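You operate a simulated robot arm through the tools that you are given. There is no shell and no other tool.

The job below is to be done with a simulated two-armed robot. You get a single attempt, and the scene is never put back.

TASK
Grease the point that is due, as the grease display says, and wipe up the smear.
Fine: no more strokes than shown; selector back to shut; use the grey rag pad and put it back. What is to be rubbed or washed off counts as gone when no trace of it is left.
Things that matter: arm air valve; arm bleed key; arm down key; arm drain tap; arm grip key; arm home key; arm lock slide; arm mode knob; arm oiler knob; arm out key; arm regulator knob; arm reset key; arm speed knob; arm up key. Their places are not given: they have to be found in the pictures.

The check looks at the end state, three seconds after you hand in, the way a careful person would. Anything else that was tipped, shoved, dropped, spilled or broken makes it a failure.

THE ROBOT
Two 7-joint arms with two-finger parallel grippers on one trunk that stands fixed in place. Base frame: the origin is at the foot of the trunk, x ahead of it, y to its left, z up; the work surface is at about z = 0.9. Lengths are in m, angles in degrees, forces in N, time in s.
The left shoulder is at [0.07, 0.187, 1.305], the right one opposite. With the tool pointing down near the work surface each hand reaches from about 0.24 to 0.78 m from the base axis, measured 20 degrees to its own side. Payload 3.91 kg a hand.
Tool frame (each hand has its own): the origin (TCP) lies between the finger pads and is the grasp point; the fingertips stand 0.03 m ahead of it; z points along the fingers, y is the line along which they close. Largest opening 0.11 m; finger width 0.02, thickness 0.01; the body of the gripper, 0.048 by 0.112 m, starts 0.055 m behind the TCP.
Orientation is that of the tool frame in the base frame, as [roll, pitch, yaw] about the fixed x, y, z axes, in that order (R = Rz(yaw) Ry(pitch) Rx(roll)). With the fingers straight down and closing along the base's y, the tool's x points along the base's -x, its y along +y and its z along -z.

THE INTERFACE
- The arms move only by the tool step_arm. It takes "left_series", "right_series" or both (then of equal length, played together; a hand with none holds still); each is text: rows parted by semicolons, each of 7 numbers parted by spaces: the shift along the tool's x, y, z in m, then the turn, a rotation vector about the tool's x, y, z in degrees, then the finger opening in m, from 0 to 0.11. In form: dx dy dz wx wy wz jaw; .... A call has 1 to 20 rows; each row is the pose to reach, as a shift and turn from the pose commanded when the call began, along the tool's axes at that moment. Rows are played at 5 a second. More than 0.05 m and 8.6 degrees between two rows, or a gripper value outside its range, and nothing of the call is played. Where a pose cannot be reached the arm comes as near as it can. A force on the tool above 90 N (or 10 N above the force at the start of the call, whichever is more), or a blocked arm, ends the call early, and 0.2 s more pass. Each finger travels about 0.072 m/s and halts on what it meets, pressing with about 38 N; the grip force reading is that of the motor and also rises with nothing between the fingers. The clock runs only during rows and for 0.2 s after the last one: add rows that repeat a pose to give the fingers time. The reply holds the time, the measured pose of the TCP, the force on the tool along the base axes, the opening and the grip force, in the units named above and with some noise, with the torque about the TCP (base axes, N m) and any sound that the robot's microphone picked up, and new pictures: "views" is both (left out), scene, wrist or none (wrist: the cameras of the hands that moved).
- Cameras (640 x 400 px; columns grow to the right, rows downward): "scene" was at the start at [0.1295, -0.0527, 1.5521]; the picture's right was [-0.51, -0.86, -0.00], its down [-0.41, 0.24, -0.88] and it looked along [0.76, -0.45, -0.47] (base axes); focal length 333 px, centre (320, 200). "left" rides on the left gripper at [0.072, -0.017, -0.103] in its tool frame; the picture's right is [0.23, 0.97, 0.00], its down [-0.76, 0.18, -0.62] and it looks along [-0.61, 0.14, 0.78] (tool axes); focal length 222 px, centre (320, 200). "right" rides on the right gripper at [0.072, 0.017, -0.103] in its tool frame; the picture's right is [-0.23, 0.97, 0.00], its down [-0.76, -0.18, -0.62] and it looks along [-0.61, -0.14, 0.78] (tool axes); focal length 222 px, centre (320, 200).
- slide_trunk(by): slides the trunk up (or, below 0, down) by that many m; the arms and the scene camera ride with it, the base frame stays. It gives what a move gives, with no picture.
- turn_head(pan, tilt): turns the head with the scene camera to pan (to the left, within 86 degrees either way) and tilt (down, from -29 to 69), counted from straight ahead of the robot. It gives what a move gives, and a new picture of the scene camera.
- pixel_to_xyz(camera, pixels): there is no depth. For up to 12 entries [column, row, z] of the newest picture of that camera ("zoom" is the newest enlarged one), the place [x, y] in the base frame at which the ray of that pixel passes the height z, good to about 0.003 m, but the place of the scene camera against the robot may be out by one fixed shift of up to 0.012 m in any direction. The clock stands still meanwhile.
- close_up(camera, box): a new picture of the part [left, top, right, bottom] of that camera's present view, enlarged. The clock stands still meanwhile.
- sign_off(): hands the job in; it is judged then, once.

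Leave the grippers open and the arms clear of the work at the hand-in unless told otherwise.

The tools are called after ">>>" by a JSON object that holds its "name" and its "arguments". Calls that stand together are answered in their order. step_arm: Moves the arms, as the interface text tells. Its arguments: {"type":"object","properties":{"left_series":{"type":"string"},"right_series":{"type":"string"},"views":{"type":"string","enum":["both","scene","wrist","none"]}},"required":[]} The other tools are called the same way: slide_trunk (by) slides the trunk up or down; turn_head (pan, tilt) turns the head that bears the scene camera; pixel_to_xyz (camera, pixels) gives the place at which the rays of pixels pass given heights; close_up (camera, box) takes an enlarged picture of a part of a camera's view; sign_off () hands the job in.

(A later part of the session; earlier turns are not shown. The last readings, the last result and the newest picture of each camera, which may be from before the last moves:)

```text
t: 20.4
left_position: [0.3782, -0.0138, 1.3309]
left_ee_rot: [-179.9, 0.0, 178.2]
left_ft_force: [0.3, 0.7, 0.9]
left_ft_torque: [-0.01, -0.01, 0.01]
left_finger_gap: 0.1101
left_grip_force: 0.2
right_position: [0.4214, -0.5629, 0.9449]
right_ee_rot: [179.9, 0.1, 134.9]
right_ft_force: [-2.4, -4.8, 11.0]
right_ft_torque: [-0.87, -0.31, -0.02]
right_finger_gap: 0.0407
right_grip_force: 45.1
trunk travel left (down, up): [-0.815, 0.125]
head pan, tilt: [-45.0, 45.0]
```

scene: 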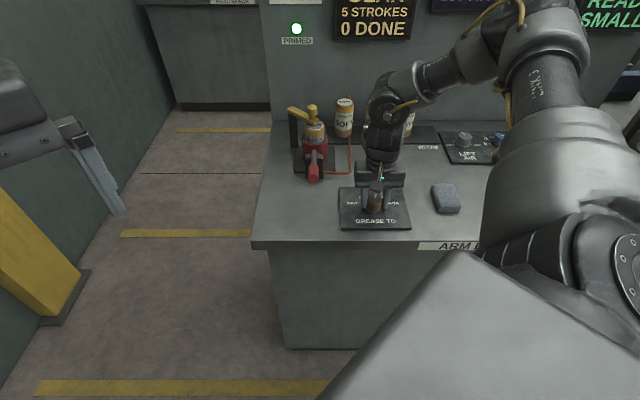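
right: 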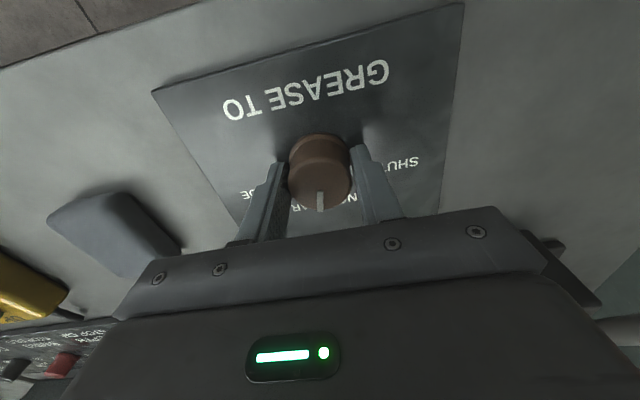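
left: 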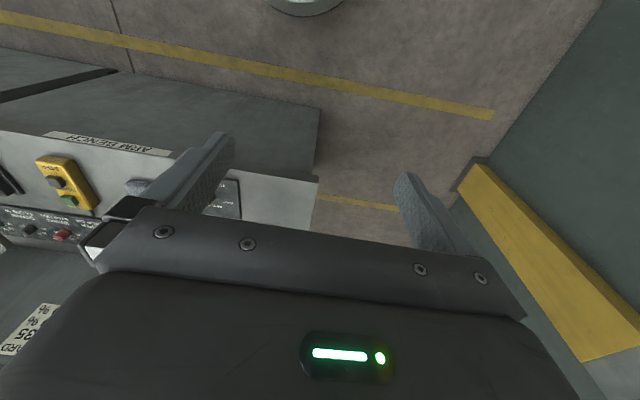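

The knob turned with the hand. I open, rise and check the pointer.

>>> {"name": "step_arm", "arguments": {"right_series": "0 0 0 0 0 0 0.05; 0 0 0 0 0 0 0.09; 0 0 0 0 0 0 0.09; 0 0 -0.04 0 0 0 0.09; 0 0 -0.08 0 0 0 0.09; 0 0 -0.12 0 0 0 0.09; 0 0 -0.13 0 0 0 0.09", "views": "wrist"}}

>>> {"name": "close_up", "arguments": {"camera": "right", "box": [230, 50, 410, 162]}}

>>> {"name": "close_up", "arguments": {"camera": "scene", "box": [270, 0, 430, 100]}}

```text
t: 22.0
left_position: [0.3801, -0.0134, 1.3308]
left_ee_rot: [-179.9, 0.1, 178.2]
left_ft_force: [-0.1, 0.5, 0.0]
left_ft_torque: [0.0, 0.0, 0.02]
left_finger_gap: 0.1099
left_grip_force: 0.1
right_position: [0.4198, -0.5622, 1.0749]
right_ee_rot: [-180.0, -0.1, 135.0]
right_ft_force: [-1.0, 0.3, -0.2]
right_ft_torque: [-0.04, -0.01, 0.0]
right_finger_gap: 0.09
right_grip_force: 0.1
trunk travel left (down, up): [-0.815, 0.125]
head pan, tilt: [-45.0, 45.0]
```

right: 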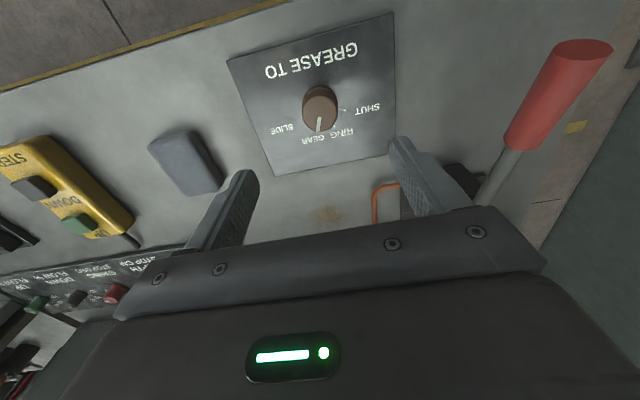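

```text
3.56 times, centred on (320, 106) of right
```

zoom: 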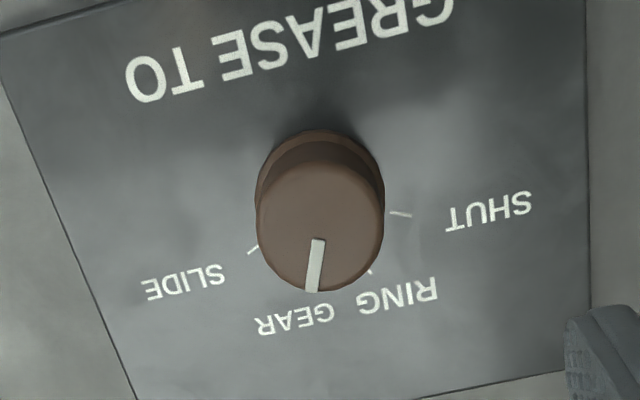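

```text
4.00 times, centred on (350, 50) of scene
```

zoom: 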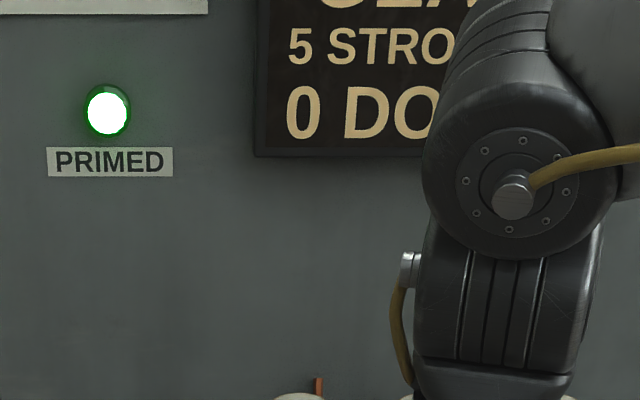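

The pointer seems on GEAR. I verify its angle numerically against the ticks.

>>> {"name": "close_up", "arguments": {"camera": "right", "box": [270, 70, 366, 130]}}

```text
6.67 times, centred on (318, 100) of right
```

zoom: 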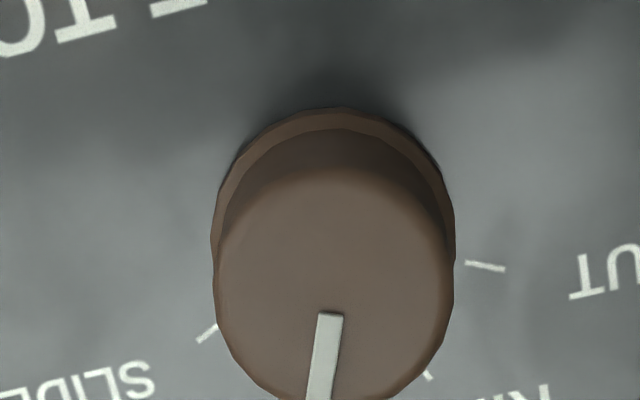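

The pointer stands about 22° right of "up" – GEAR (20°). Next I raise and move above the lever grip, then look.

>>> {"name": "step_arm", "arguments": {"right_series": "0 0.02 -0.035 0 0 0 0.09; 0 0.065 -0.035 0 0 0 0.09; 0.001 0.11 -0.035 0 0 0 0.09; 0.001 0.15 -0.035 0 0 0 0.09; 0.001 0.15 -0.035 0 0 0 0.09", "views": "both"}}

```text
t: 23.2
left_position: [0.3777, -0.0117, 1.3311]
left_ee_rot: [-180.0, 0.0, 178.2]
left_ft_force: [-1.6, 0.4, 0.1]
left_ft_torque: [-0.04, -0.01, -0.01]
left_finger_gap: 0.1098
left_grip_force: 0.1
right_position: [0.5272, -0.4558, 1.1075]
right_ee_rot: [-180.0, 0.1, 135.1]
right_ft_force: [0.1, 0.4, -0.4]
right_ft_torque: [0.0, 0.02, 0.01]
right_finger_gap: 0.0899
right_grip_force: 0.1
trunk travel left (down, up): [-0.815, 0.125]
head pan, tilt: [-45.0, 45.0]
```

scene: 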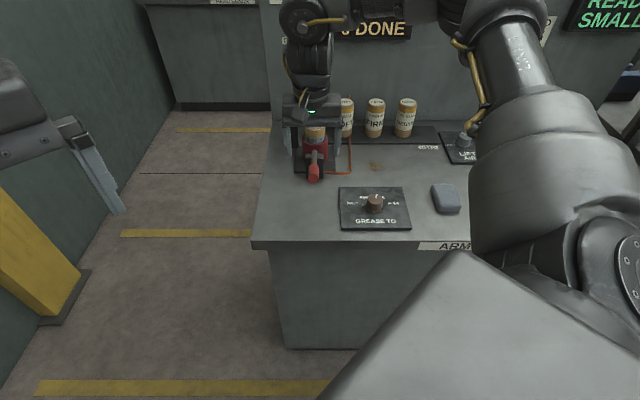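
right: 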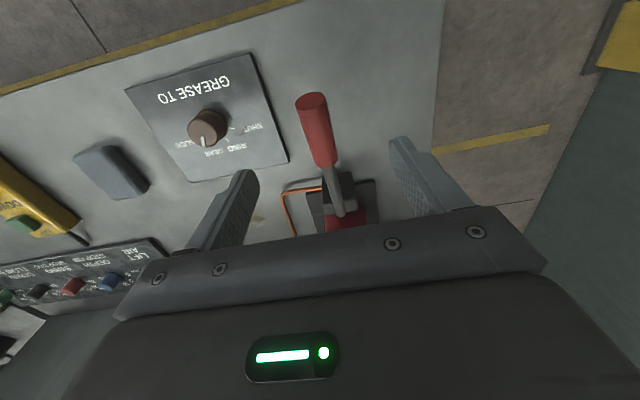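

The lever grip is centred under the hand (about 2 px off). I lower around it to z ≈ 1.03, fingers open at 0.07.

>>> {"name": "step_arm", "arguments": {"right_series": "0 -0.0015 0.035 0 0 0 0.08; 0 -0.0015 0.065 0 0 0 0.07; 0 -0.0015 0.0775 0 0 0 0.07; 0 -0.0015 0.0775 0 0 0 0.07", "views": "both"}}

```text
t: 24.2
left_position: [0.3793, -0.0147, 1.3312]
left_ee_rot: [180.0, 0.0, 178.2]
left_ft_force: [-0.4, 0.2, 0.0]
left_ft_torque: [0.01, 0.03, -0.01]
left_finger_gap: 0.1099
left_grip_force: 0.0
right_position: [0.5274, -0.4681, 1.0366]
right_ee_rot: [180.0, 0.0, 135.2]
right_ft_force: [-0.3, -0.3, 0.9]
right_ft_torque: [0.01, 0.0, -0.04]
right_finger_gap: 0.0704
right_grip_force: 0.0
right hand out of reach, approached as far as the arm can: row 2, 3, 4
trunk travel left (down, up): [-0.815, 0.125]
head pan, tilt: [-45.0, 45.0]
```

scene: 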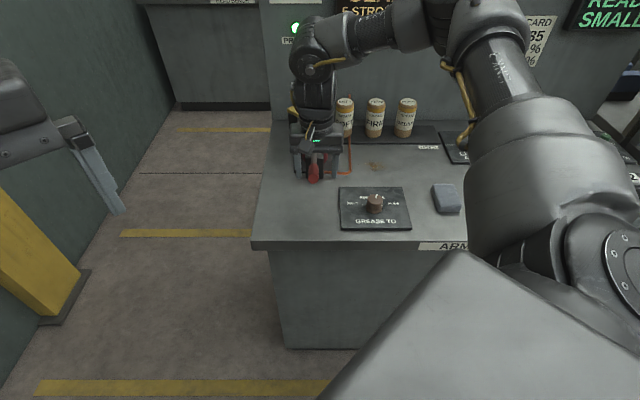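
right: 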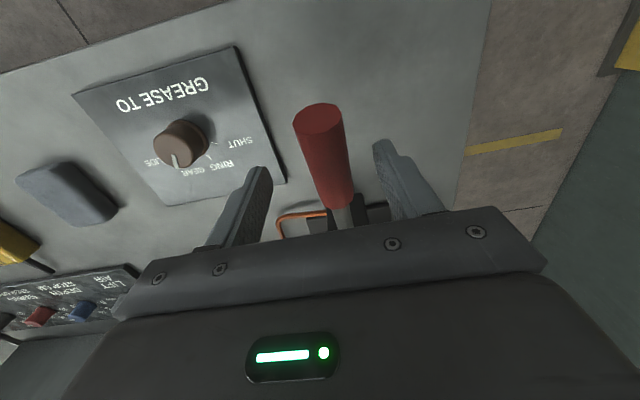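

The arm stops about 11 mm short toward the lever (0.527,-0.468). I test whether a slightly different yaw frees the reach: same target with the hand turned 8° back.

>>> {"name": "step_arm", "arguments": {"right_series": "-0.001 0.004 0.0 0 0 -4 0.07; -0.001 0.008 0.0 0 0 -8 0.07; -0.001 0.01 0.006 0 0 -8 0.07; -0.001 0.01 0.006 0 0 -8 0.07", "views": "wrist"}}

```text
t: 25.2
left_position: [0.3795, -0.0139, 1.3316]
left_ee_rot: [179.9, 0.1, 178.2]
left_ft_force: [0.1, 0.2, 0.2]
left_ft_torque: [0.02, 0.02, -0.02]
left_finger_gap: 0.1102
left_grip_force: 0.0
right_position: [0.5358, -0.4613, 1.0305]
right_ee_rot: [179.9, 0.0, 143.0]
right_ft_force: [-0.2, 0.1, -0.4]
right_ft_torque: [-0.02, 0.0, 0.01]
right_finger_gap: 0.07
right_grip_force: 0.1
trunk travel left (down, up): [-0.815, 0.125]
head pan, tilt: [-45.0, 45.0]
```

right: 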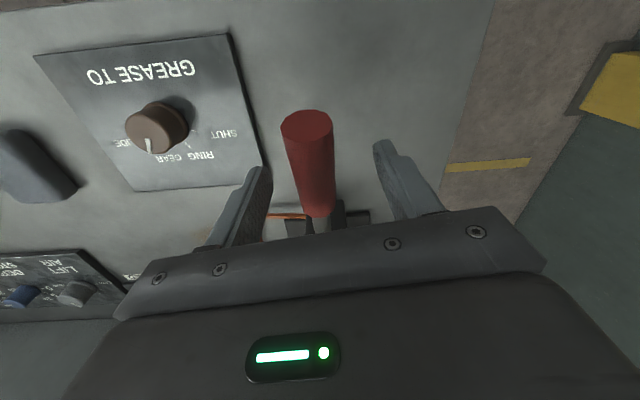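

With yaw 143 the reach is fine (0.536,-0.461,1.0305). An 8–10° skew is acceptable. I shift 12 mm toward the lever's end and close on the grip.

>>> {"name": "step_arm", "arguments": {"right_series": "0.0125 0 0 0 0 0 0.07; 0.0125 0 0 0 0 0 0.05; 0.0125 0 0 0 0 0 0.03; 0.0125 0 0 0 0 0 0.01; 0.0125 0 0 0 0 0 0.01; 0.0125 0 0 0 0 0 0.01", "views": "both"}}

```text
t: 26.6
left_position: [0.3789, -0.0141, 1.3315]
left_ee_rot: [-180.0, 0.1, 178.2]
left_ft_force: [-0.2, 0.2, 0.4]
left_ft_torque: [0.01, 0.02, 0.03]
left_finger_gap: 0.1101
left_grip_force: 0.1
right_position: [0.5256, -0.4548, 1.0305]
right_ee_rot: [179.9, 0.0, 142.9]
right_ft_force: [-1.7, -2.4, -0.1]
right_ft_torque: [-0.19, 0.36, -1.2]
right_finger_gap: 0.0261
right_grip_force: 45.1
trunk travel left (down, up): [-0.815, 0.125]
head pan, tilt: [-45.0, 45.0]
```

scene: 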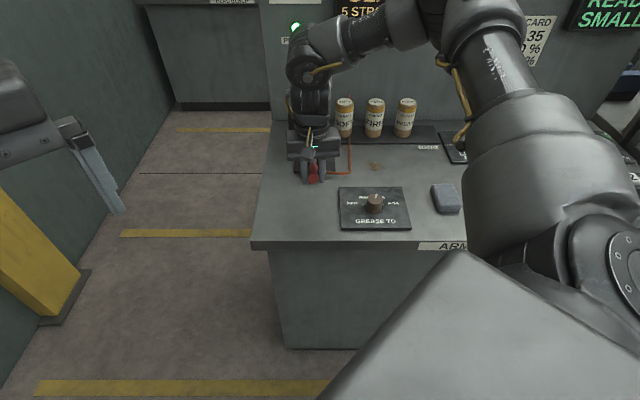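
right: 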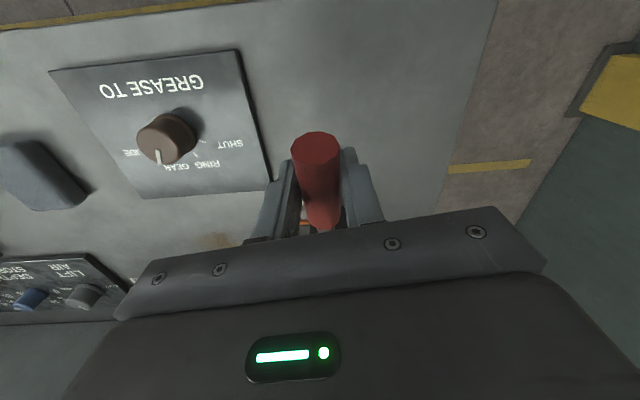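

Gripped (gap 0.026). I tilt the head up so I can read the display and see the lever too.

>>> {"name": "turn_head", "arguments": {"pan": -48, "tilt": 30}}

```text
t: 27.4
left_position: [0.379, -0.0147, 1.3305]
left_ee_rot: [179.9, 0.1, 178.3]
left_ft_force: [0.5, 0.2, 0.3]
left_ft_torque: [0.03, 0.02, 0.03]
left_finger_gap: 0.1098
left_grip_force: 0.1
right_position: [0.5251, -0.4551, 1.0308]
right_ee_rot: [179.9, 0.1, 143.0]
right_ft_force: [-3.2, -3.4, 0.2]
right_ft_torque: [-0.18, 0.34, -1.09]
right_finger_gap: 0.0263
right_grip_force: 45.0
trunk travel left (down, up): [-0.815, 0.125]
head pan, tilt: [-48.0, 30.0]
```

scene: 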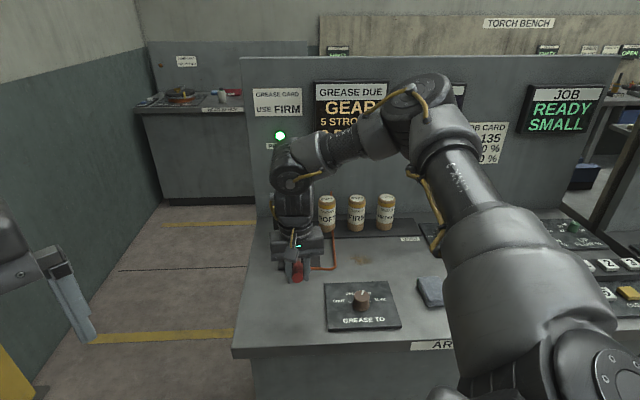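

The display's DONE line is partly hidden, but I'll check it with a close-up. Now a first small push down of the lever along its arc (about 15°), watching the force.

>>> {"name": "step_arm", "arguments": {"right_series": "0.002 0.0003 0.0094 0 0 0 0.01; 0.0033 0.0005 0.0202 0 0 0 0.01; 0.0038 0.0006 0.0311 0 0 0 0.01", "views": "scene"}}

>>> {"name": "close_up", "arguments": {"camera": "scene", "box": [240, 70, 432, 190]}}

```text
t: 28.2
left_position: [0.3762, -0.0126, 1.3323]
left_ee_rot: [-179.9, 0.1, 178.2]
left_ft_force: [-0.1, 0.0, -0.7]
left_ft_torque: [0.0, -0.02, -0.01]
left_finger_gap: 0.1099
left_grip_force: 0.1
right_position: [0.5221, -0.452, 0.9994]
right_ee_rot: [179.9, 0.2, 143.1]
right_ft_force: [-6.9, -3.7, 13.6]
right_ft_torque: [-1.06, -0.76, -1.02]
right_finger_gap: 0.0261
right_grip_force: 44.9
trunk travel left (down, up): [-0.815, 0.125]
head pan, tilt: [-48.0, 30.0]
```

scene: 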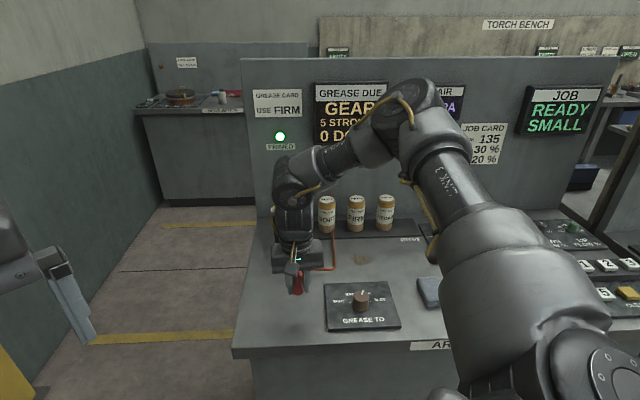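

```text
3.33 times, centred on (336, 130) of scene
```

zoom: 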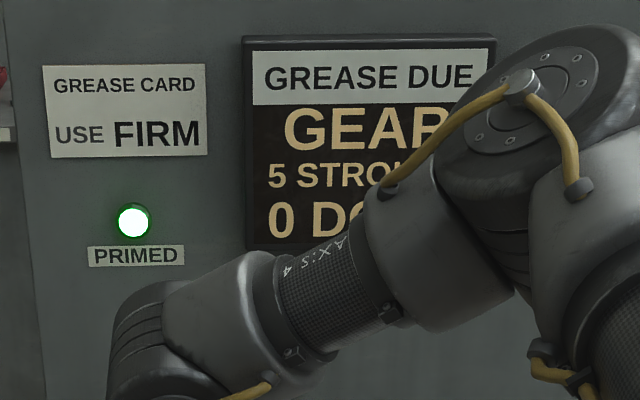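

The lever moves with about 14 N resistance; still 0 DONE. I continue down another 15° along the arc.

>>> {"name": "step_arm", "arguments": {"right_series": "-0.0005 0 0.0109 0 0 0 0.01; -0.0019 -0.0003 0.0217 0 0 0 0.01; -0.0042 -0.0007 0.0324 0 0 0 0.01", "views": "scene"}}

>>> {"name": "close_up", "arguments": {"camera": "scene", "box": [240, 70, 432, 190]}}

```text
t: 29.0
left_position: [0.3754, -0.0055, 1.3337]
left_ee_rot: [-179.7, 0.1, 178.3]
left_ft_force: [0.0, -0.3, 0.5]
left_ft_torque: [0.05, 0.0, -0.02]
left_finger_gap: 0.1097
left_grip_force: 0.0
right_position: [0.5239, -0.4528, 0.9792]
right_ee_rot: [179.7, 0.1, 143.4]
right_ft_force: [-11.5, 31.0, 8.8]
right_ft_torque: [-0.54, -0.51, -0.97]
right_finger_gap: 0.0262
right_grip_force: 45.6
right hand out of reach, approached as far as the arm can: row 2, 3
trunk travel left (down, up): [-0.815, 0.125]
head pan, tilt: [-48.0, 30.0]
```

scene: 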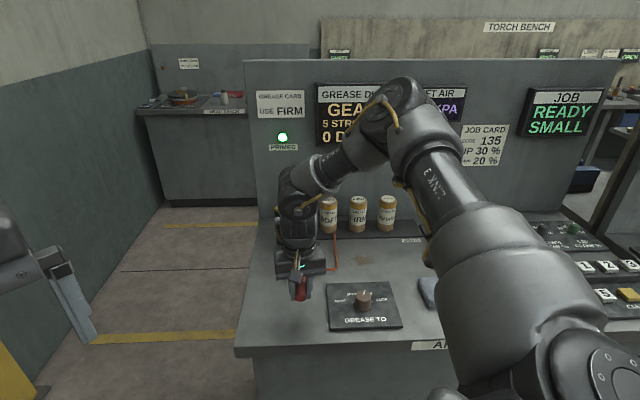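

```text
3.33 times, centred on (336, 130) of scene
```

zoom: 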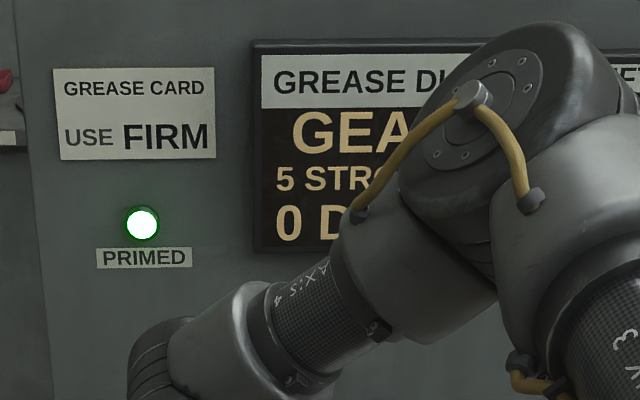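

The arm hit its reach limit while lowering (sideways load of 31 N). I back the lever up along the same arc to its rest pose before trying a better hand orientation.

>>> {"name": "step_arm", "arguments": {"right_series": "0.0012 0 -0.011 0 0 0 0.01; 0.0015 0 -0.022 0 0 0 0.01; 0.0008 0 -0.033 0 0 0 0.01; -0.0004 0 -0.0415 0 0 0 0.01; -0.0023 -0.0008 -0.0508 0 0 0 0.01; -0.0023 -0.0008 -0.0508 0 0 0 0.01", "views": "both"}}

```text
t: 30.4
left_position: [0.3845, -0.011, 1.3302]
left_ee_rot: [-179.9, -0.3, 178.2]
left_ft_force: [0.8, -0.5, 0.1]
left_ft_torque: [-0.02, 0.02, 0.0]
left_finger_gap: 0.1099
left_grip_force: 0.1
right_position: [0.5306, -0.4596, 1.0251]
right_ee_rot: [-180.0, 0.0, 143.0]
right_ft_force: [19.2, 16.1, -7.2]
right_ft_torque: [0.67, 0.89, -1.08]
right_finger_gap: 0.0267
right_grip_force: 45.2
trunk travel left (down, up): [-0.815, 0.125]
head pan, tilt: [-48.0, 30.0]
```

scene: 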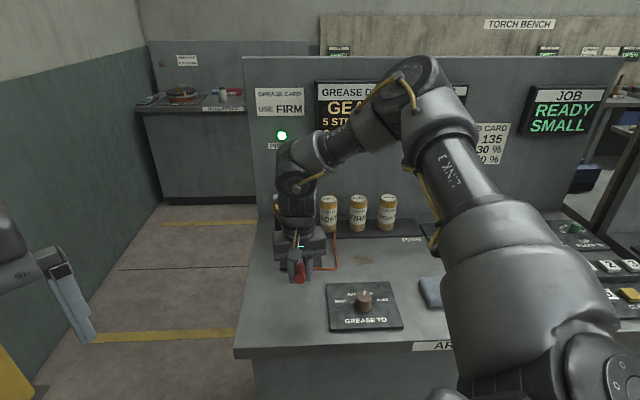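
right: 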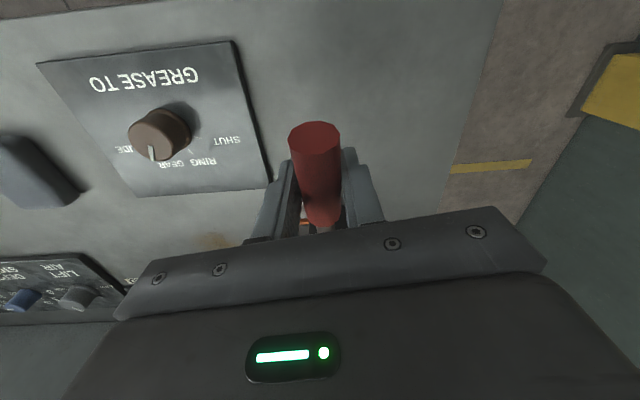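

Loads remain sideways from the mismatch, so I open the fingers to relax and then look at where the lever rests.

>>> {"name": "step_arm", "arguments": {"right_series": "0 0 0 0 0 0 0.04; 0 0 0 0 0 0 0.07; 0 0 0 0 0 0 0.07; 0 0 0 0 0 0 0.07", "views": "both"}}

```text
t: 31.4
left_position: [0.3793, -0.0148, 1.3314]
left_ee_rot: [180.0, 0.1, 178.2]
left_ft_force: [-0.6, -0.2, -0.4]
left_ft_torque: [0.02, 0.0, -0.02]
left_finger_gap: 0.11
left_grip_force: 0.1
right_position: [0.5244, -0.4638, 1.0256]
right_ee_rot: [179.9, 0.1, 142.9]
right_ft_force: [0.6, -0.2, 0.0]
right_ft_torque: [0.02, 0.01, 0.0]
right_finger_gap: 0.0701
right_grip_force: 0.1
trunk travel left (down, up): [-0.815, 0.125]
head pan, tilt: [-48.0, 30.0]
```

scene: 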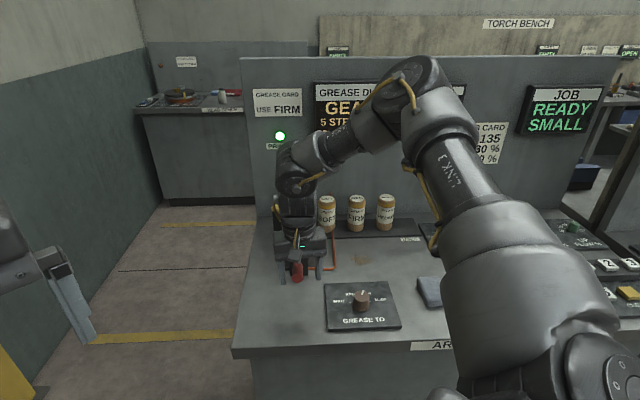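
right: 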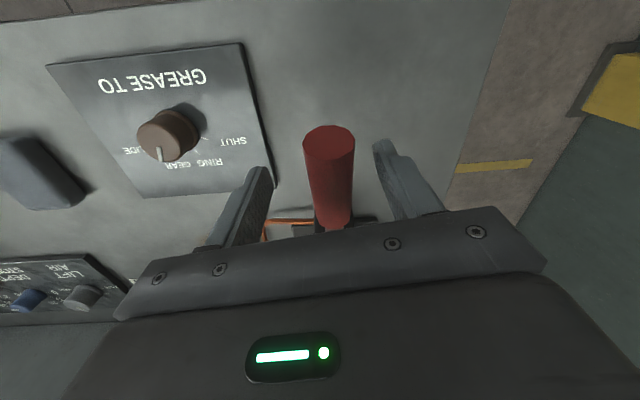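

The lever is back at rest (end at ≈(0.508,-0.437)). Instead of gripping, I'll press with closed fingertips, which lets me use a comfortable yaw near 180. I raise straight up first, then turn, close the fingers and place them over the grip.

>>> {"name": "step_arm", "arguments": {"right_series": "0 0 -0.04 0 0 0 0.07; 0 0 -0.075 0 0 0 0.07; 0.004 0.003 -0.075 0 0 -8 0.05; 0.008 0.005 -0.075 0 0 -16 0.03; 0.011 0.008 -0.075 0 0 -24 0.01; 0.0144 0.0102 -0.075 0 0 -32 0; 0.0144 0.0102 -0.075 0 0 -37 0; 0.0144 0.0102 -0.075 0 0 -37 0", "views": "both"}}

>>> {"name": "close_up", "arguments": {"camera": "scene", "box": [240, 70, 432, 190]}}

```text
t: 33.2
left_position: [0.379, -0.013, 1.3316]
left_ee_rot: [-179.9, 0.0, 178.2]
left_ft_force: [0.0, -0.1, -0.2]
left_ft_torque: [-0.05, 0.02, -0.02]
left_finger_gap: 0.1099
left_grip_force: 0.1
right_position: [0.5184, -0.445, 1.1023]
right_ee_rot: [-180.0, 0.1, 180.0]
right_ft_force: [-0.3, 0.2, 0.3]
right_ft_torque: [-0.02, 0.02, -0.02]
right_finger_gap: 0.0
right_grip_force: 37.8
trunk travel left (down, up): [-0.815, 0.125]
head pan, tilt: [-48.0, 30.0]
```

scene: 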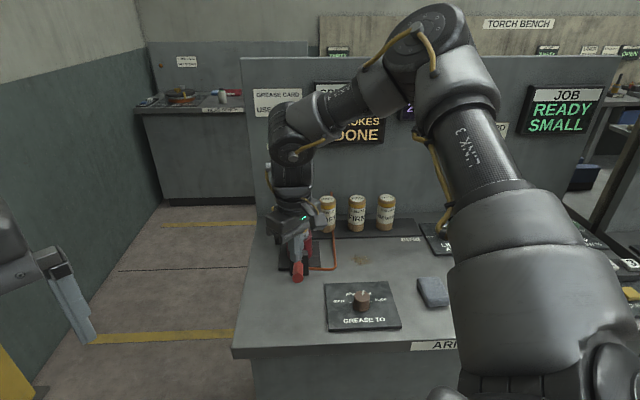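
right: 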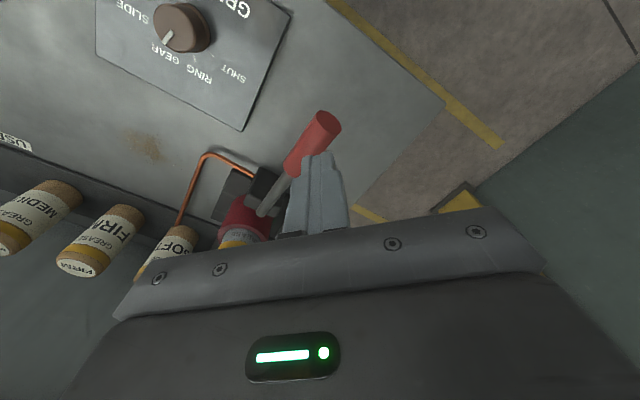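

```text
3.33 times, centred on (336, 130) of scene
```

zoom: 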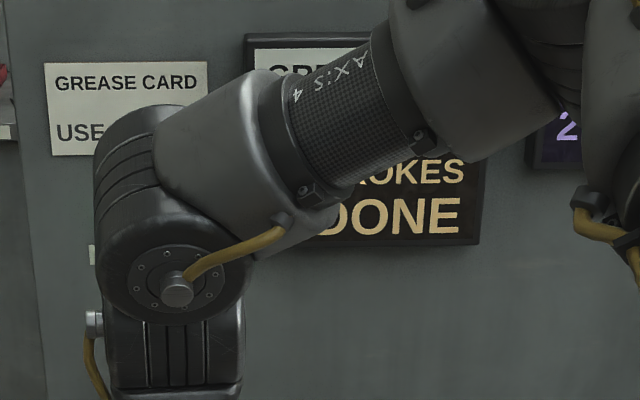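

Fingers closed above the grip; the point under the tips is at about (320,142), within 2 mm of the grip axis. I lower to contact and push a bit.

>>> {"name": "step_arm", "arguments": {"right_series": "0 0 0.02 0 0 0 0; 0 0 0.03 0 0 0 0; 0 0 0.04 0 0 0 0; 0 0 0.05 0 0 0 0", "views": "both"}}

```text
t: 34.2
left_position: [0.3793, -0.0122, 1.3316]
left_ee_rot: [-179.9, 0.0, 178.2]
left_ft_force: [0.3, -0.3, -0.1]
left_ft_torque: [0.02, 0.0, 0.0]
left_finger_gap: 0.1101
left_grip_force: 0.0
right_position: [0.519, -0.4427, 1.052]
right_ee_rot: [-180.0, 0.1, -180.0]
right_ft_force: [-1.3, 1.1, 3.3]
right_ft_torque: [0.08, 0.08, 0.02]
right_finger_gap: 0.0
right_grip_force: 37.7
trunk travel left (down, up): [-0.815, 0.125]
head pan, tilt: [-48.0, 30.0]
```

scene: 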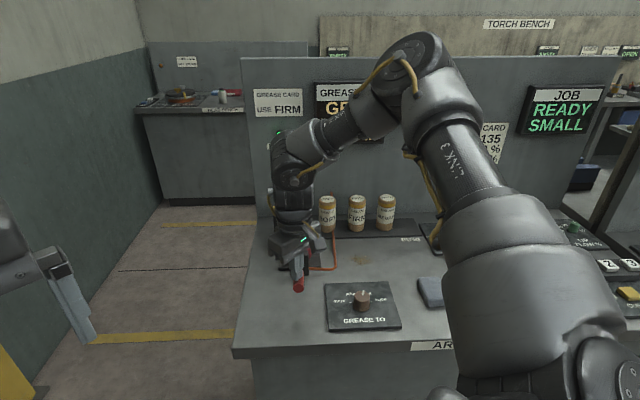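
right: 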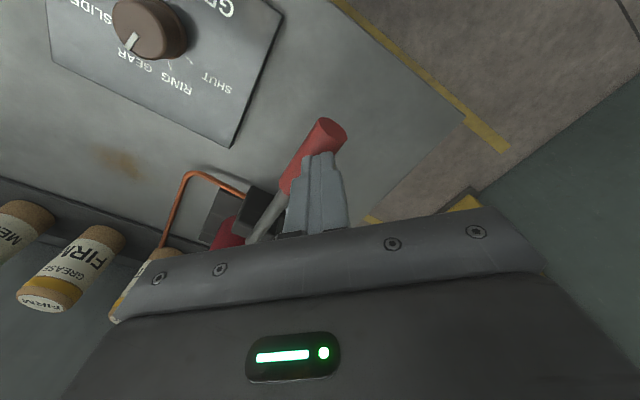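

Light contact (3.3 N) and the lever has moved down a bit. I raise 4 cm to see if the lever springs back.

>>> {"name": "step_arm", "arguments": {"right_series": "0 0 -0.02 0 0 0 0; 0 0 -0.04 0 0 0 0; 0 0 -0.05 0 0 0 0; 0 0 -0.05 0 0 0 0", "views": "wrist"}}

>>> {"name": "close_up", "arguments": {"camera": "right", "box": [240, 80, 400, 180]}}

```text
t: 35.2
left_position: [0.3802, -0.0122, 1.3316]
left_ee_rot: [180.0, 0.0, 178.2]
left_ft_force: [0.2, -0.4, 0.8]
left_ft_torque: [0.0, 0.0, 0.01]
left_finger_gap: 0.1099
left_grip_force: 0.1
right_position: [0.5195, -0.4454, 1.1021]
right_ee_rot: [-180.0, 0.2, -180.0]
right_ft_force: [-0.4, -0.1, 1.5]
right_ft_torque: [-0.03, 0.01, 0.03]
right_finger_gap: 0.0
right_grip_force: 37.6
trunk travel left (down, up): [-0.815, 0.125]
head pan, tilt: [-48.0, 30.0]
```

right: 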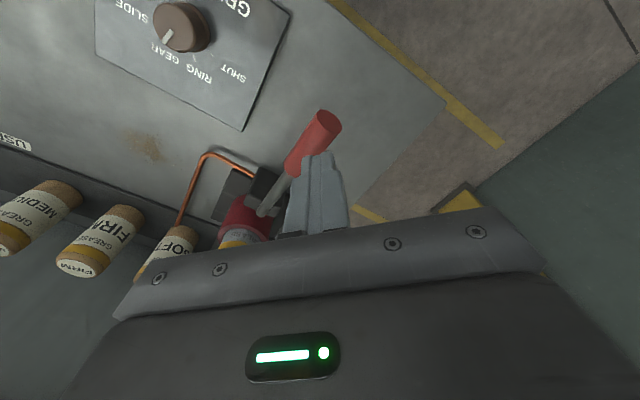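

```text
4.00 times, centred on (320, 130) of right
```

zoom: 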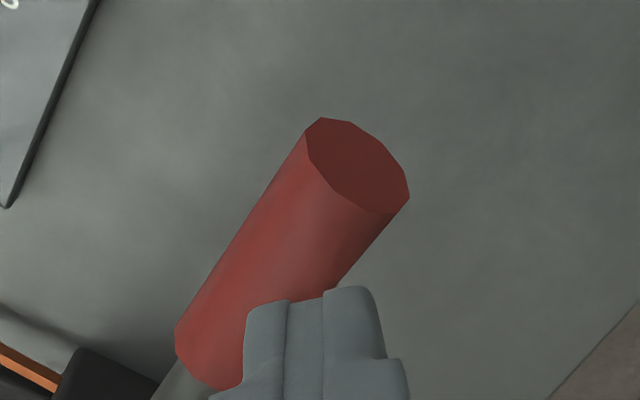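

The lever springs back – good. For a full stroke I shift the tips 16 mm inward to (0.530,-0.458) and push down to TCP z ≈ 1.01, then read the display.

>>> {"name": "step_arm", "arguments": {"right_series": "-0.0105 -0.0126 0.01 0 0 0 0; -0.0105 -0.0126 0.035 0 0 0 0; -0.0105 -0.0126 0.055 0 0 0 0; -0.0105 -0.0126 0.075 0 0 0 0; -0.0105 -0.0126 0.092 0 0 0 0; -0.0105 -0.0126 0.092 0 0 0 0", "views": "both"}}

>>> {"name": "close_up", "arguments": {"camera": "scene", "box": [240, 70, 432, 190]}}

```text
t: 36.6
left_position: [0.3774, -0.0122, 1.3327]
left_ee_rot: [-179.9, 0.2, 178.2]
left_ft_force: [1.0, -0.3, 0.3]
left_ft_torque: [-0.01, -0.02, 0.03]
left_finger_gap: 0.1103
left_grip_force: 0.0
right_position: [0.5278, -0.4558, 1.0094]
right_ee_rot: [-179.9, 0.2, 179.9]
right_ft_force: [-3.6, 5.2, 6.9]
right_ft_torque: [0.07, 0.07, 0.04]
right_finger_gap: 0.0
right_grip_force: 38.0
trunk travel left (down, up): [-0.815, 0.125]
head pan, tilt: [-48.0, 30.0]
```

scene: 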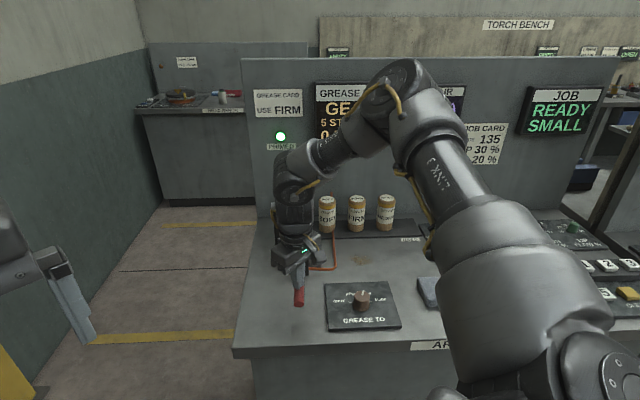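
right: 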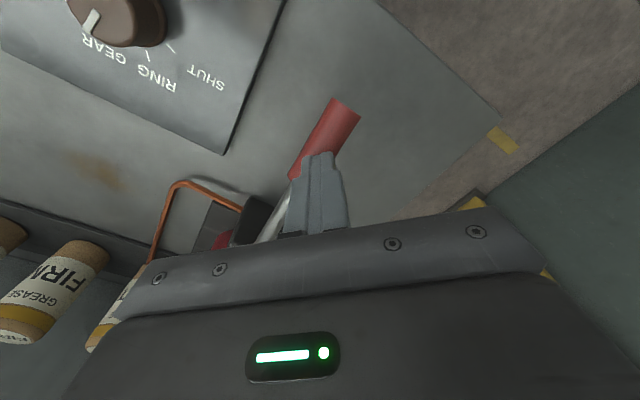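

```text
3.33 times, centred on (336, 130) of scene
```

zoom: 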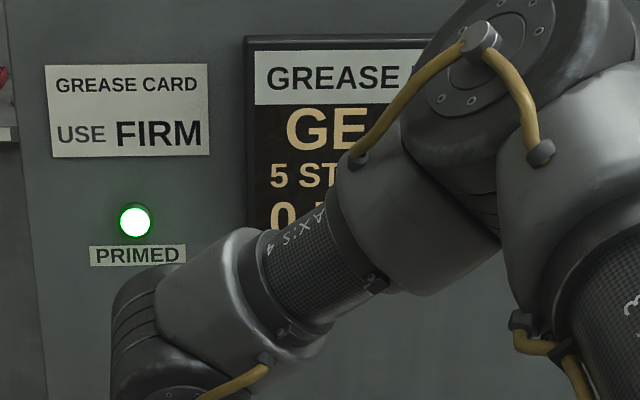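

Still 0, force 7 N, no reach trouble. I push 1.5 cm further.

>>> {"name": "step_arm", "arguments": {"right_series": "0 0 0.008 0 0 0 0; 0 0 0.015 0 0 0 0; 0 0 0.015 0 0 0 0", "views": "scene"}}

>>> {"name": "close_up", "arguments": {"camera": "scene", "box": [240, 70, 432, 190]}}

```text
t: 37.4
left_position: [0.3785, -0.0112, 1.3321]
left_ee_rot: [-180.0, 0.0, 178.2]
left_ft_force: [0.0, -0.1, -0.6]
left_ft_torque: [0.0, 0.0, -0.01]
left_finger_gap: 0.1099
left_grip_force: 0.1
right_position: [0.5292, -0.4569, 0.9947]
right_ee_rot: [-179.9, 0.1, -180.0]
right_ft_force: [-0.4, -0.4, 9.2]
right_ft_torque: [-0.14, -0.08, -0.01]
right_finger_gap: 0.0
right_grip_force: 37.9
trunk travel left (down, up): [-0.815, 0.125]
head pan, tilt: [-48.0, 30.0]
```

scene: 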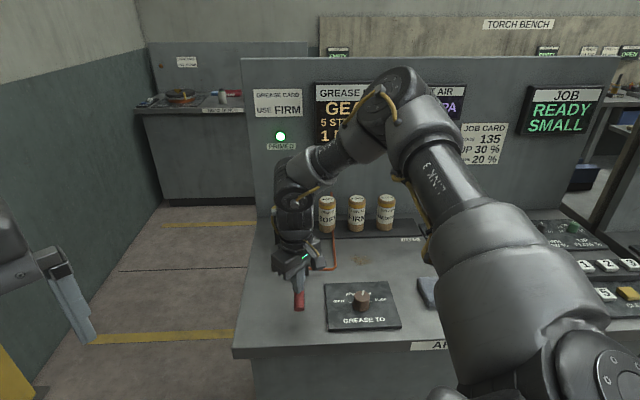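

```text
3.33 times, centred on (336, 130) of scene
```

zoom: 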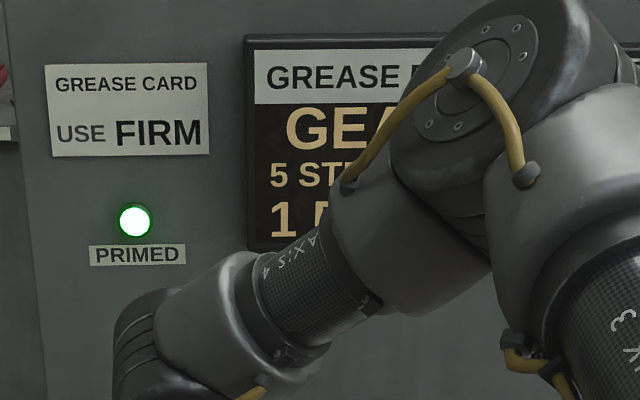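

1 DONE. I lift off fully so the lever returns, then push again to the same depth for stroke 2.

>>> {"name": "step_arm", "arguments": {"right_series": "0 0 -0.03 0 0 0 0; 0 0 -0.06 0 0 0 0; 0 0 -0.085 0 0 0 0; 0 0 -0.085 0 0 0 0; 0 0 -0.085 0 0 0 0; 0 0 -0.06 0 0 0 0; 0 0 -0.04 0 0 0 0; 0 0 -0.02 0 0 0 0; 0 0 0 0 0 0 0; 0 0 0 0 0 0 0", "views": "scene"}}

>>> {"name": "close_up", "arguments": {"camera": "scene", "box": [240, 70, 432, 190]}}

```text
t: 39.6
left_position: [0.3781, -0.0132, 1.3323]
left_ee_rot: [180.0, 0.0, 178.2]
left_ft_force: [0.0, 0.0, 0.5]
left_ft_torque: [0.05, -0.02, 0.01]
left_finger_gap: 0.1098
left_grip_force: 0.0
right_position: [0.5299, -0.4556, 0.9949]
right_ee_rot: [-179.8, 0.3, -180.0]
right_ft_force: [3.3, -0.1, 10.4]
right_ft_torque: [-0.1, -0.18, 0.03]
right_finger_gap: 0.0001
right_grip_force: 37.7
trunk travel left (down, up): [-0.815, 0.125]
head pan, tilt: [-48.0, 30.0]
```

scene: 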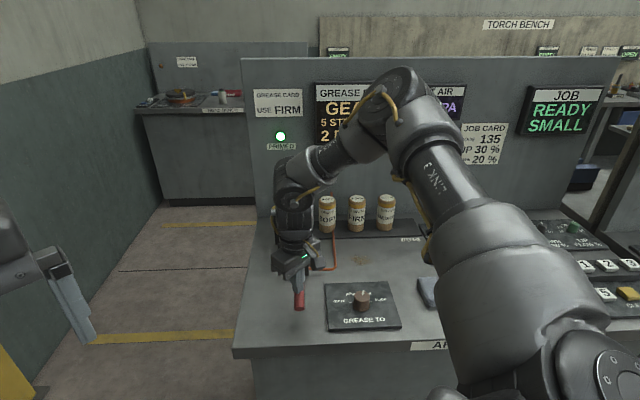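

```text
3.33 times, centred on (336, 130) of scene
```

zoom: 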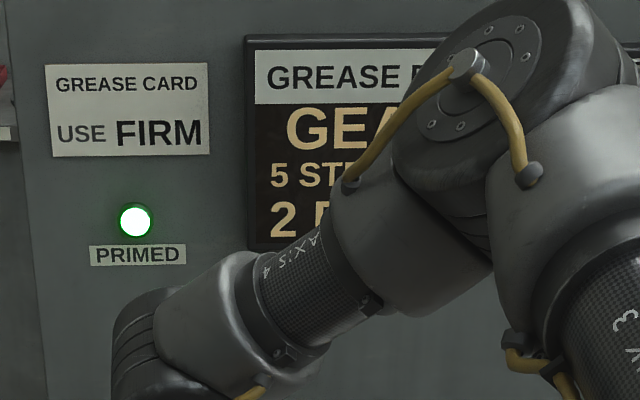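

2 DONE and still primed. Stroke 3, same motion.

>>> {"name": "step_arm", "arguments": {"right_series": "0 0 -0.03 0 0 0 0; 0 0 -0.06 0 0 0 0; 0 0 -0.085 0 0 0 0; 0 0 -0.085 0 0 0 0; 0 0 -0.085 0 0 0 0; 0 0 -0.06 0 0 0 0; 0 0 -0.04 0 0 0 0; 0 0 -0.02 0 0 0 0; 0 0 0 0 0 0 0; 0 0 0 0 0 0 0", "views": "scene"}}

>>> {"name": "close_up", "arguments": {"camera": "scene", "box": [240, 70, 432, 190]}}

```text
t: 41.8
left_position: [0.3788, -0.012, 1.3317]
left_ee_rot: [-179.9, -0.1, 178.1]
left_ft_force: [-0.4, -1.1, -0.1]
left_ft_torque: [0.03, -0.02, -0.01]
left_finger_gap: 0.1099
left_grip_force: 0.0
right_position: [0.5311, -0.458, 0.9941]
right_ee_rot: [-179.8, 0.4, 179.9]
right_ft_force: [3.4, -4.5, 11.7]
right_ft_torque: [-0.23, -0.21, -0.04]
right_finger_gap: 0.0001
right_grip_force: 37.4
trunk travel left (down, up): [-0.815, 0.125]
head pan, tilt: [-48.0, 30.0]
```

scene: 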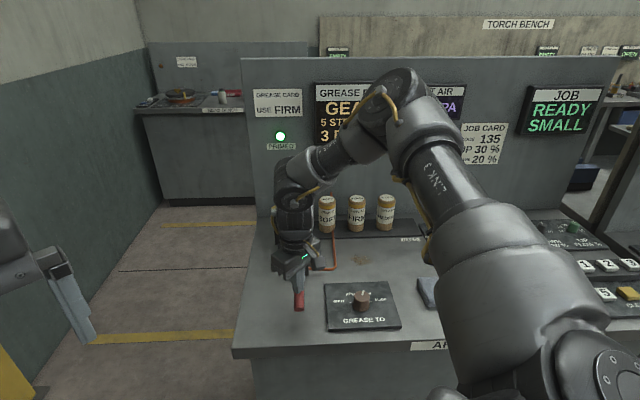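

```text
3.33 times, centred on (336, 130) of scene
```

zoom: 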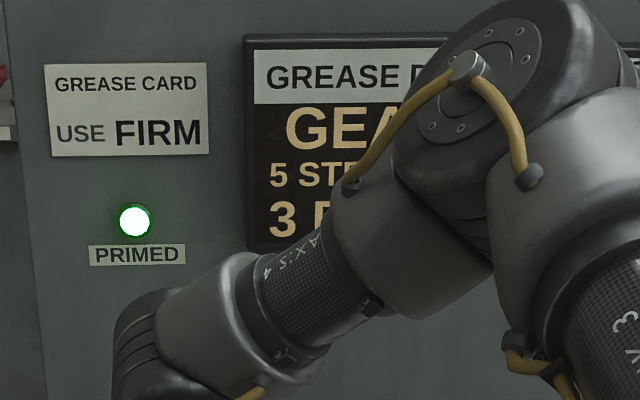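

3 DONE. Stroke 4.

>>> {"name": "step_arm", "arguments": {"right_series": "0 0 -0.03 0 0 0 0; 0 0 -0.06 0 0 0 0; 0 0 -0.085 0 0 0 0; 0 0 -0.085 0 0 0 0; 0 0 -0.085 0 0 0 0; 0 0 -0.06 0 0 0 0; 0 0 -0.04 0 0 0 0; 0 0 -0.02 0 0 0 0; 0 0 0 0 0 0 0; 0 0 0 0 0 0 0", "views": "scene"}}

>>> {"name": "close_up", "arguments": {"camera": "scene", "box": [240, 70, 432, 190]}}

```text
t: 44.0
left_position: [0.3789, -0.0123, 1.3322]
left_ee_rot: [-179.9, 0.1, 178.2]
left_ft_force: [-0.1, -0.4, 0.4]
left_ft_torque: [-0.03, -0.03, 0.01]
left_finger_gap: 0.11
left_grip_force: 0.1
right_position: [0.5303, -0.4566, 0.9951]
right_ee_rot: [-180.0, 0.3, 180.0]
right_ft_force: [3.6, -2.3, 10.1]
right_ft_torque: [-0.17, -0.22, 0.01]
right_finger_gap: 0.0
right_grip_force: 38.0
trunk travel left (down, up): [-0.815, 0.125]
head pan, tilt: [-48.0, 30.0]
```

scene: 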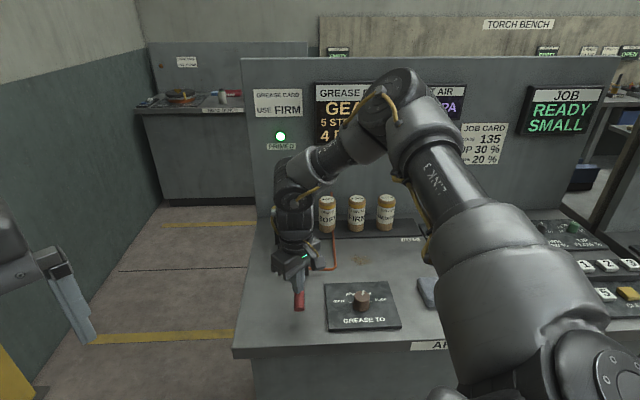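

```text
3.33 times, centred on (336, 130) of scene
```

zoom: 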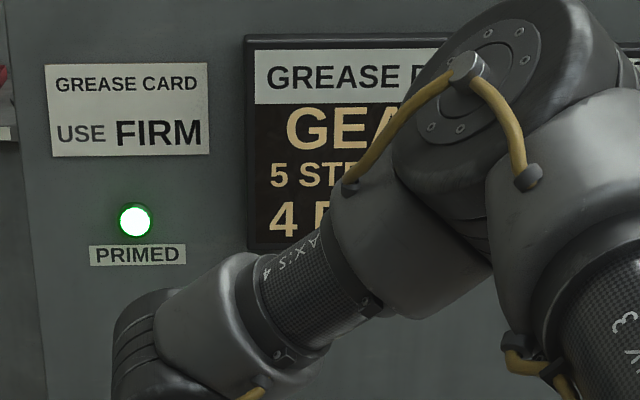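

4 DONE. Fifth and last stroke.

>>> {"name": "step_arm", "arguments": {"right_series": "0 0 -0.03 0 0 0 0; 0 0 -0.06 0 0 0 0; 0 0 -0.085 0 0 0 0; 0 0 -0.085 0 0 0 0; 0 0 -0.085 0 0 0 0; 0 0 -0.06 0 0 0 0; 0 0 -0.04 0 0 0 0; 0 0 -0.02 0 0 0 0; 0 0 0 0 0 0 0; 0 0 0 0 0 0 0", "views": "scene"}}

>>> {"name": "close_up", "arguments": {"camera": "scene", "box": [240, 70, 432, 190]}}

```text
t: 46.2
left_position: [0.3786, -0.0113, 1.3323]
left_ee_rot: [-179.9, 0.0, 178.2]
left_ft_force: [-1.2, 0.5, -0.4]
left_ft_torque: [0.0, -0.01, 0.02]
left_finger_gap: 0.1101
left_grip_force: 0.1
right_position: [0.5297, -0.4579, 0.994]
right_ee_rot: [-179.8, 0.5, 179.9]
right_ft_force: [6.2, 2.4, 10.3]
right_ft_torque: [0.0, -0.26, 0.09]
right_finger_gap: 0.0
right_grip_force: 37.4
trunk travel left (down, up): [-0.815, 0.125]
head pan, tilt: [-48.0, 30.0]
```

scene: 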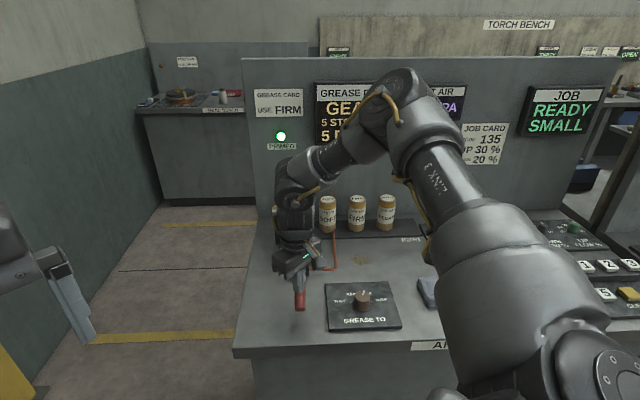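

```text
3.33 times, centred on (336, 130) of scene
```

zoom: 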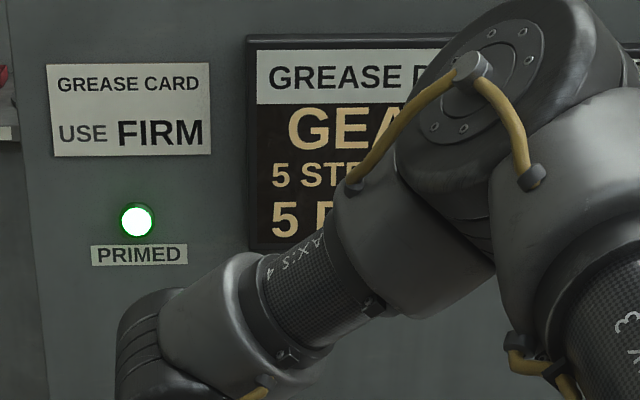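

5 DONE. I lift off and swing to above the selector knob, turning to yaw 135 with fingers opened, ready to turn it back to SHUT.

>>> {"name": "step_arm", "arguments": {"right_series": "0 0 -0.04 0 0 0 0; 0 0 -0.08 0 0 0 0; 0 0 -0.11 0 0 0 0; 0.018 -0.017 -0.11 0 0 7.5 0.02; 0.037 -0.035 -0.11 0 0 15 0.04; 0.055 -0.052 -0.11 0 0 22.5 0.06; 0.073 -0.07 -0.11 0 0 30 0.08; 0.091 -0.087 -0.11 0 0 37.5 0.08; 0.1095 -0.1045 -0.11 0 0 45 0.08; 0.1095 -0.1045 -0.09 0 0 45 0.08; 0.1095 -0.1045 -0.09 0 0 45 0.08", "views": "both"}}

>>> {"name": "close_up", "arguments": {"camera": "right", "box": [240, 50, 400, 150]}}

>>> {"name": "close_up", "arguments": {"camera": "scene", "box": [230, 180, 422, 300]}}

```text
t: 48.6
left_position: [0.379, -0.0137, 1.3309]
left_ee_rot: [-180.0, 0.0, 178.2]
left_ft_force: [-0.1, 0.2, 0.3]
left_ft_torque: [0.02, 0.02, -0.02]
left_finger_gap: 0.1103
left_grip_force: 0.1
right_position: [0.4205, -0.5629, 1.0839]
right_ee_rot: [180.0, 0.1, 134.9]
right_ft_force: [0.5, -1.0, 0.2]
right_ft_torque: [0.0, 0.03, 0.0]
right_finger_gap: 0.0801
right_grip_force: 0.0
trunk travel left (down, up): [-0.815, 0.125]
head pan, tilt: [-48.0, 30.0]
```

scene: 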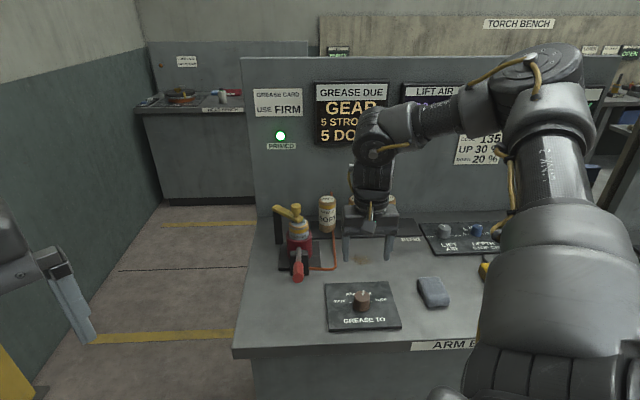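
right: 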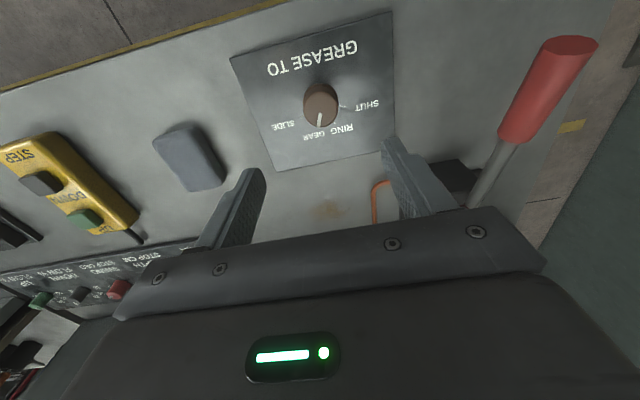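

```text
4.00 times, centred on (320, 100) of right
```

zoom: 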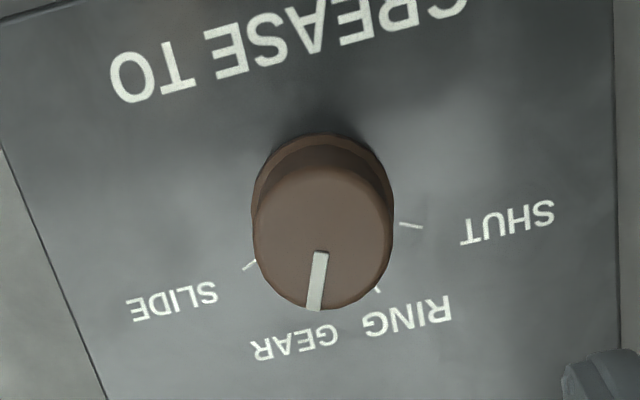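

```text
3.33 times, centred on (326, 240) of scene
```

zoom: 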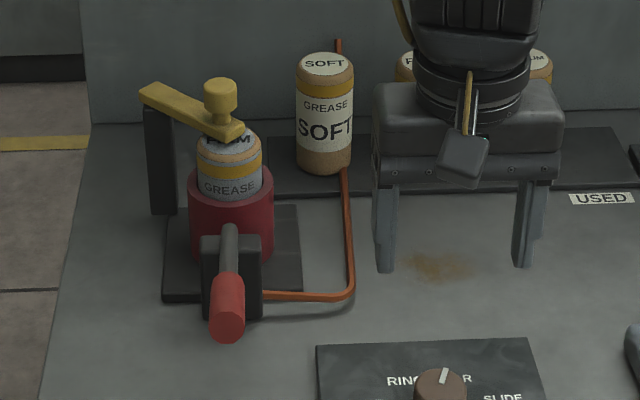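

Display shows 5 DONE, lever at rest, knob on GEAR. I lower around the knob and close.

>>> {"name": "step_arm", "arguments": {"right_series": "0 0 0.04 0 0 0 0.08; 0 0 0.08 0 0 0 0.08; 0 0 0.12 0 0 0 0.08; 0 0 0.138 0 0 0 0.08; 0 0 0.138 0 0 0 0.06; 0 0 0.138 0 0 0 0.04; 0 0 0.138 0 0 0 0.02; 0 0 0.138 0 0 0 0.02; 0 0 0.138 0 0 0 0.02", "views": "wrist"}}

```text
t: 50.6
left_position: [0.3797, -0.0129, 1.3313]
left_ee_rot: [179.9, -0.1, 178.2]
left_ft_force: [-0.5, -0.3, 0.1]
left_ft_torque: [-0.02, -0.02, 0.0]
left_finger_gap: 0.1101
left_grip_force: 0.0
right_position: [0.4204, -0.5633, 0.9464]
right_ee_rot: [-180.0, 0.0, 135.0]
right_ft_force: [3.0, 3.6, -2.6]
right_ft_torque: [-0.1, -0.42, 0.01]
right_finger_gap: 0.0408
right_grip_force: 45.3
trunk travel left (down, up): [-0.815, 0.125]
head pan, tilt: [-48.0, 30.0]
```

right: 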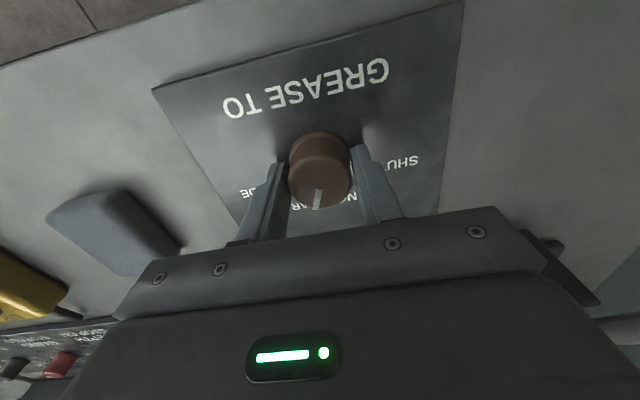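

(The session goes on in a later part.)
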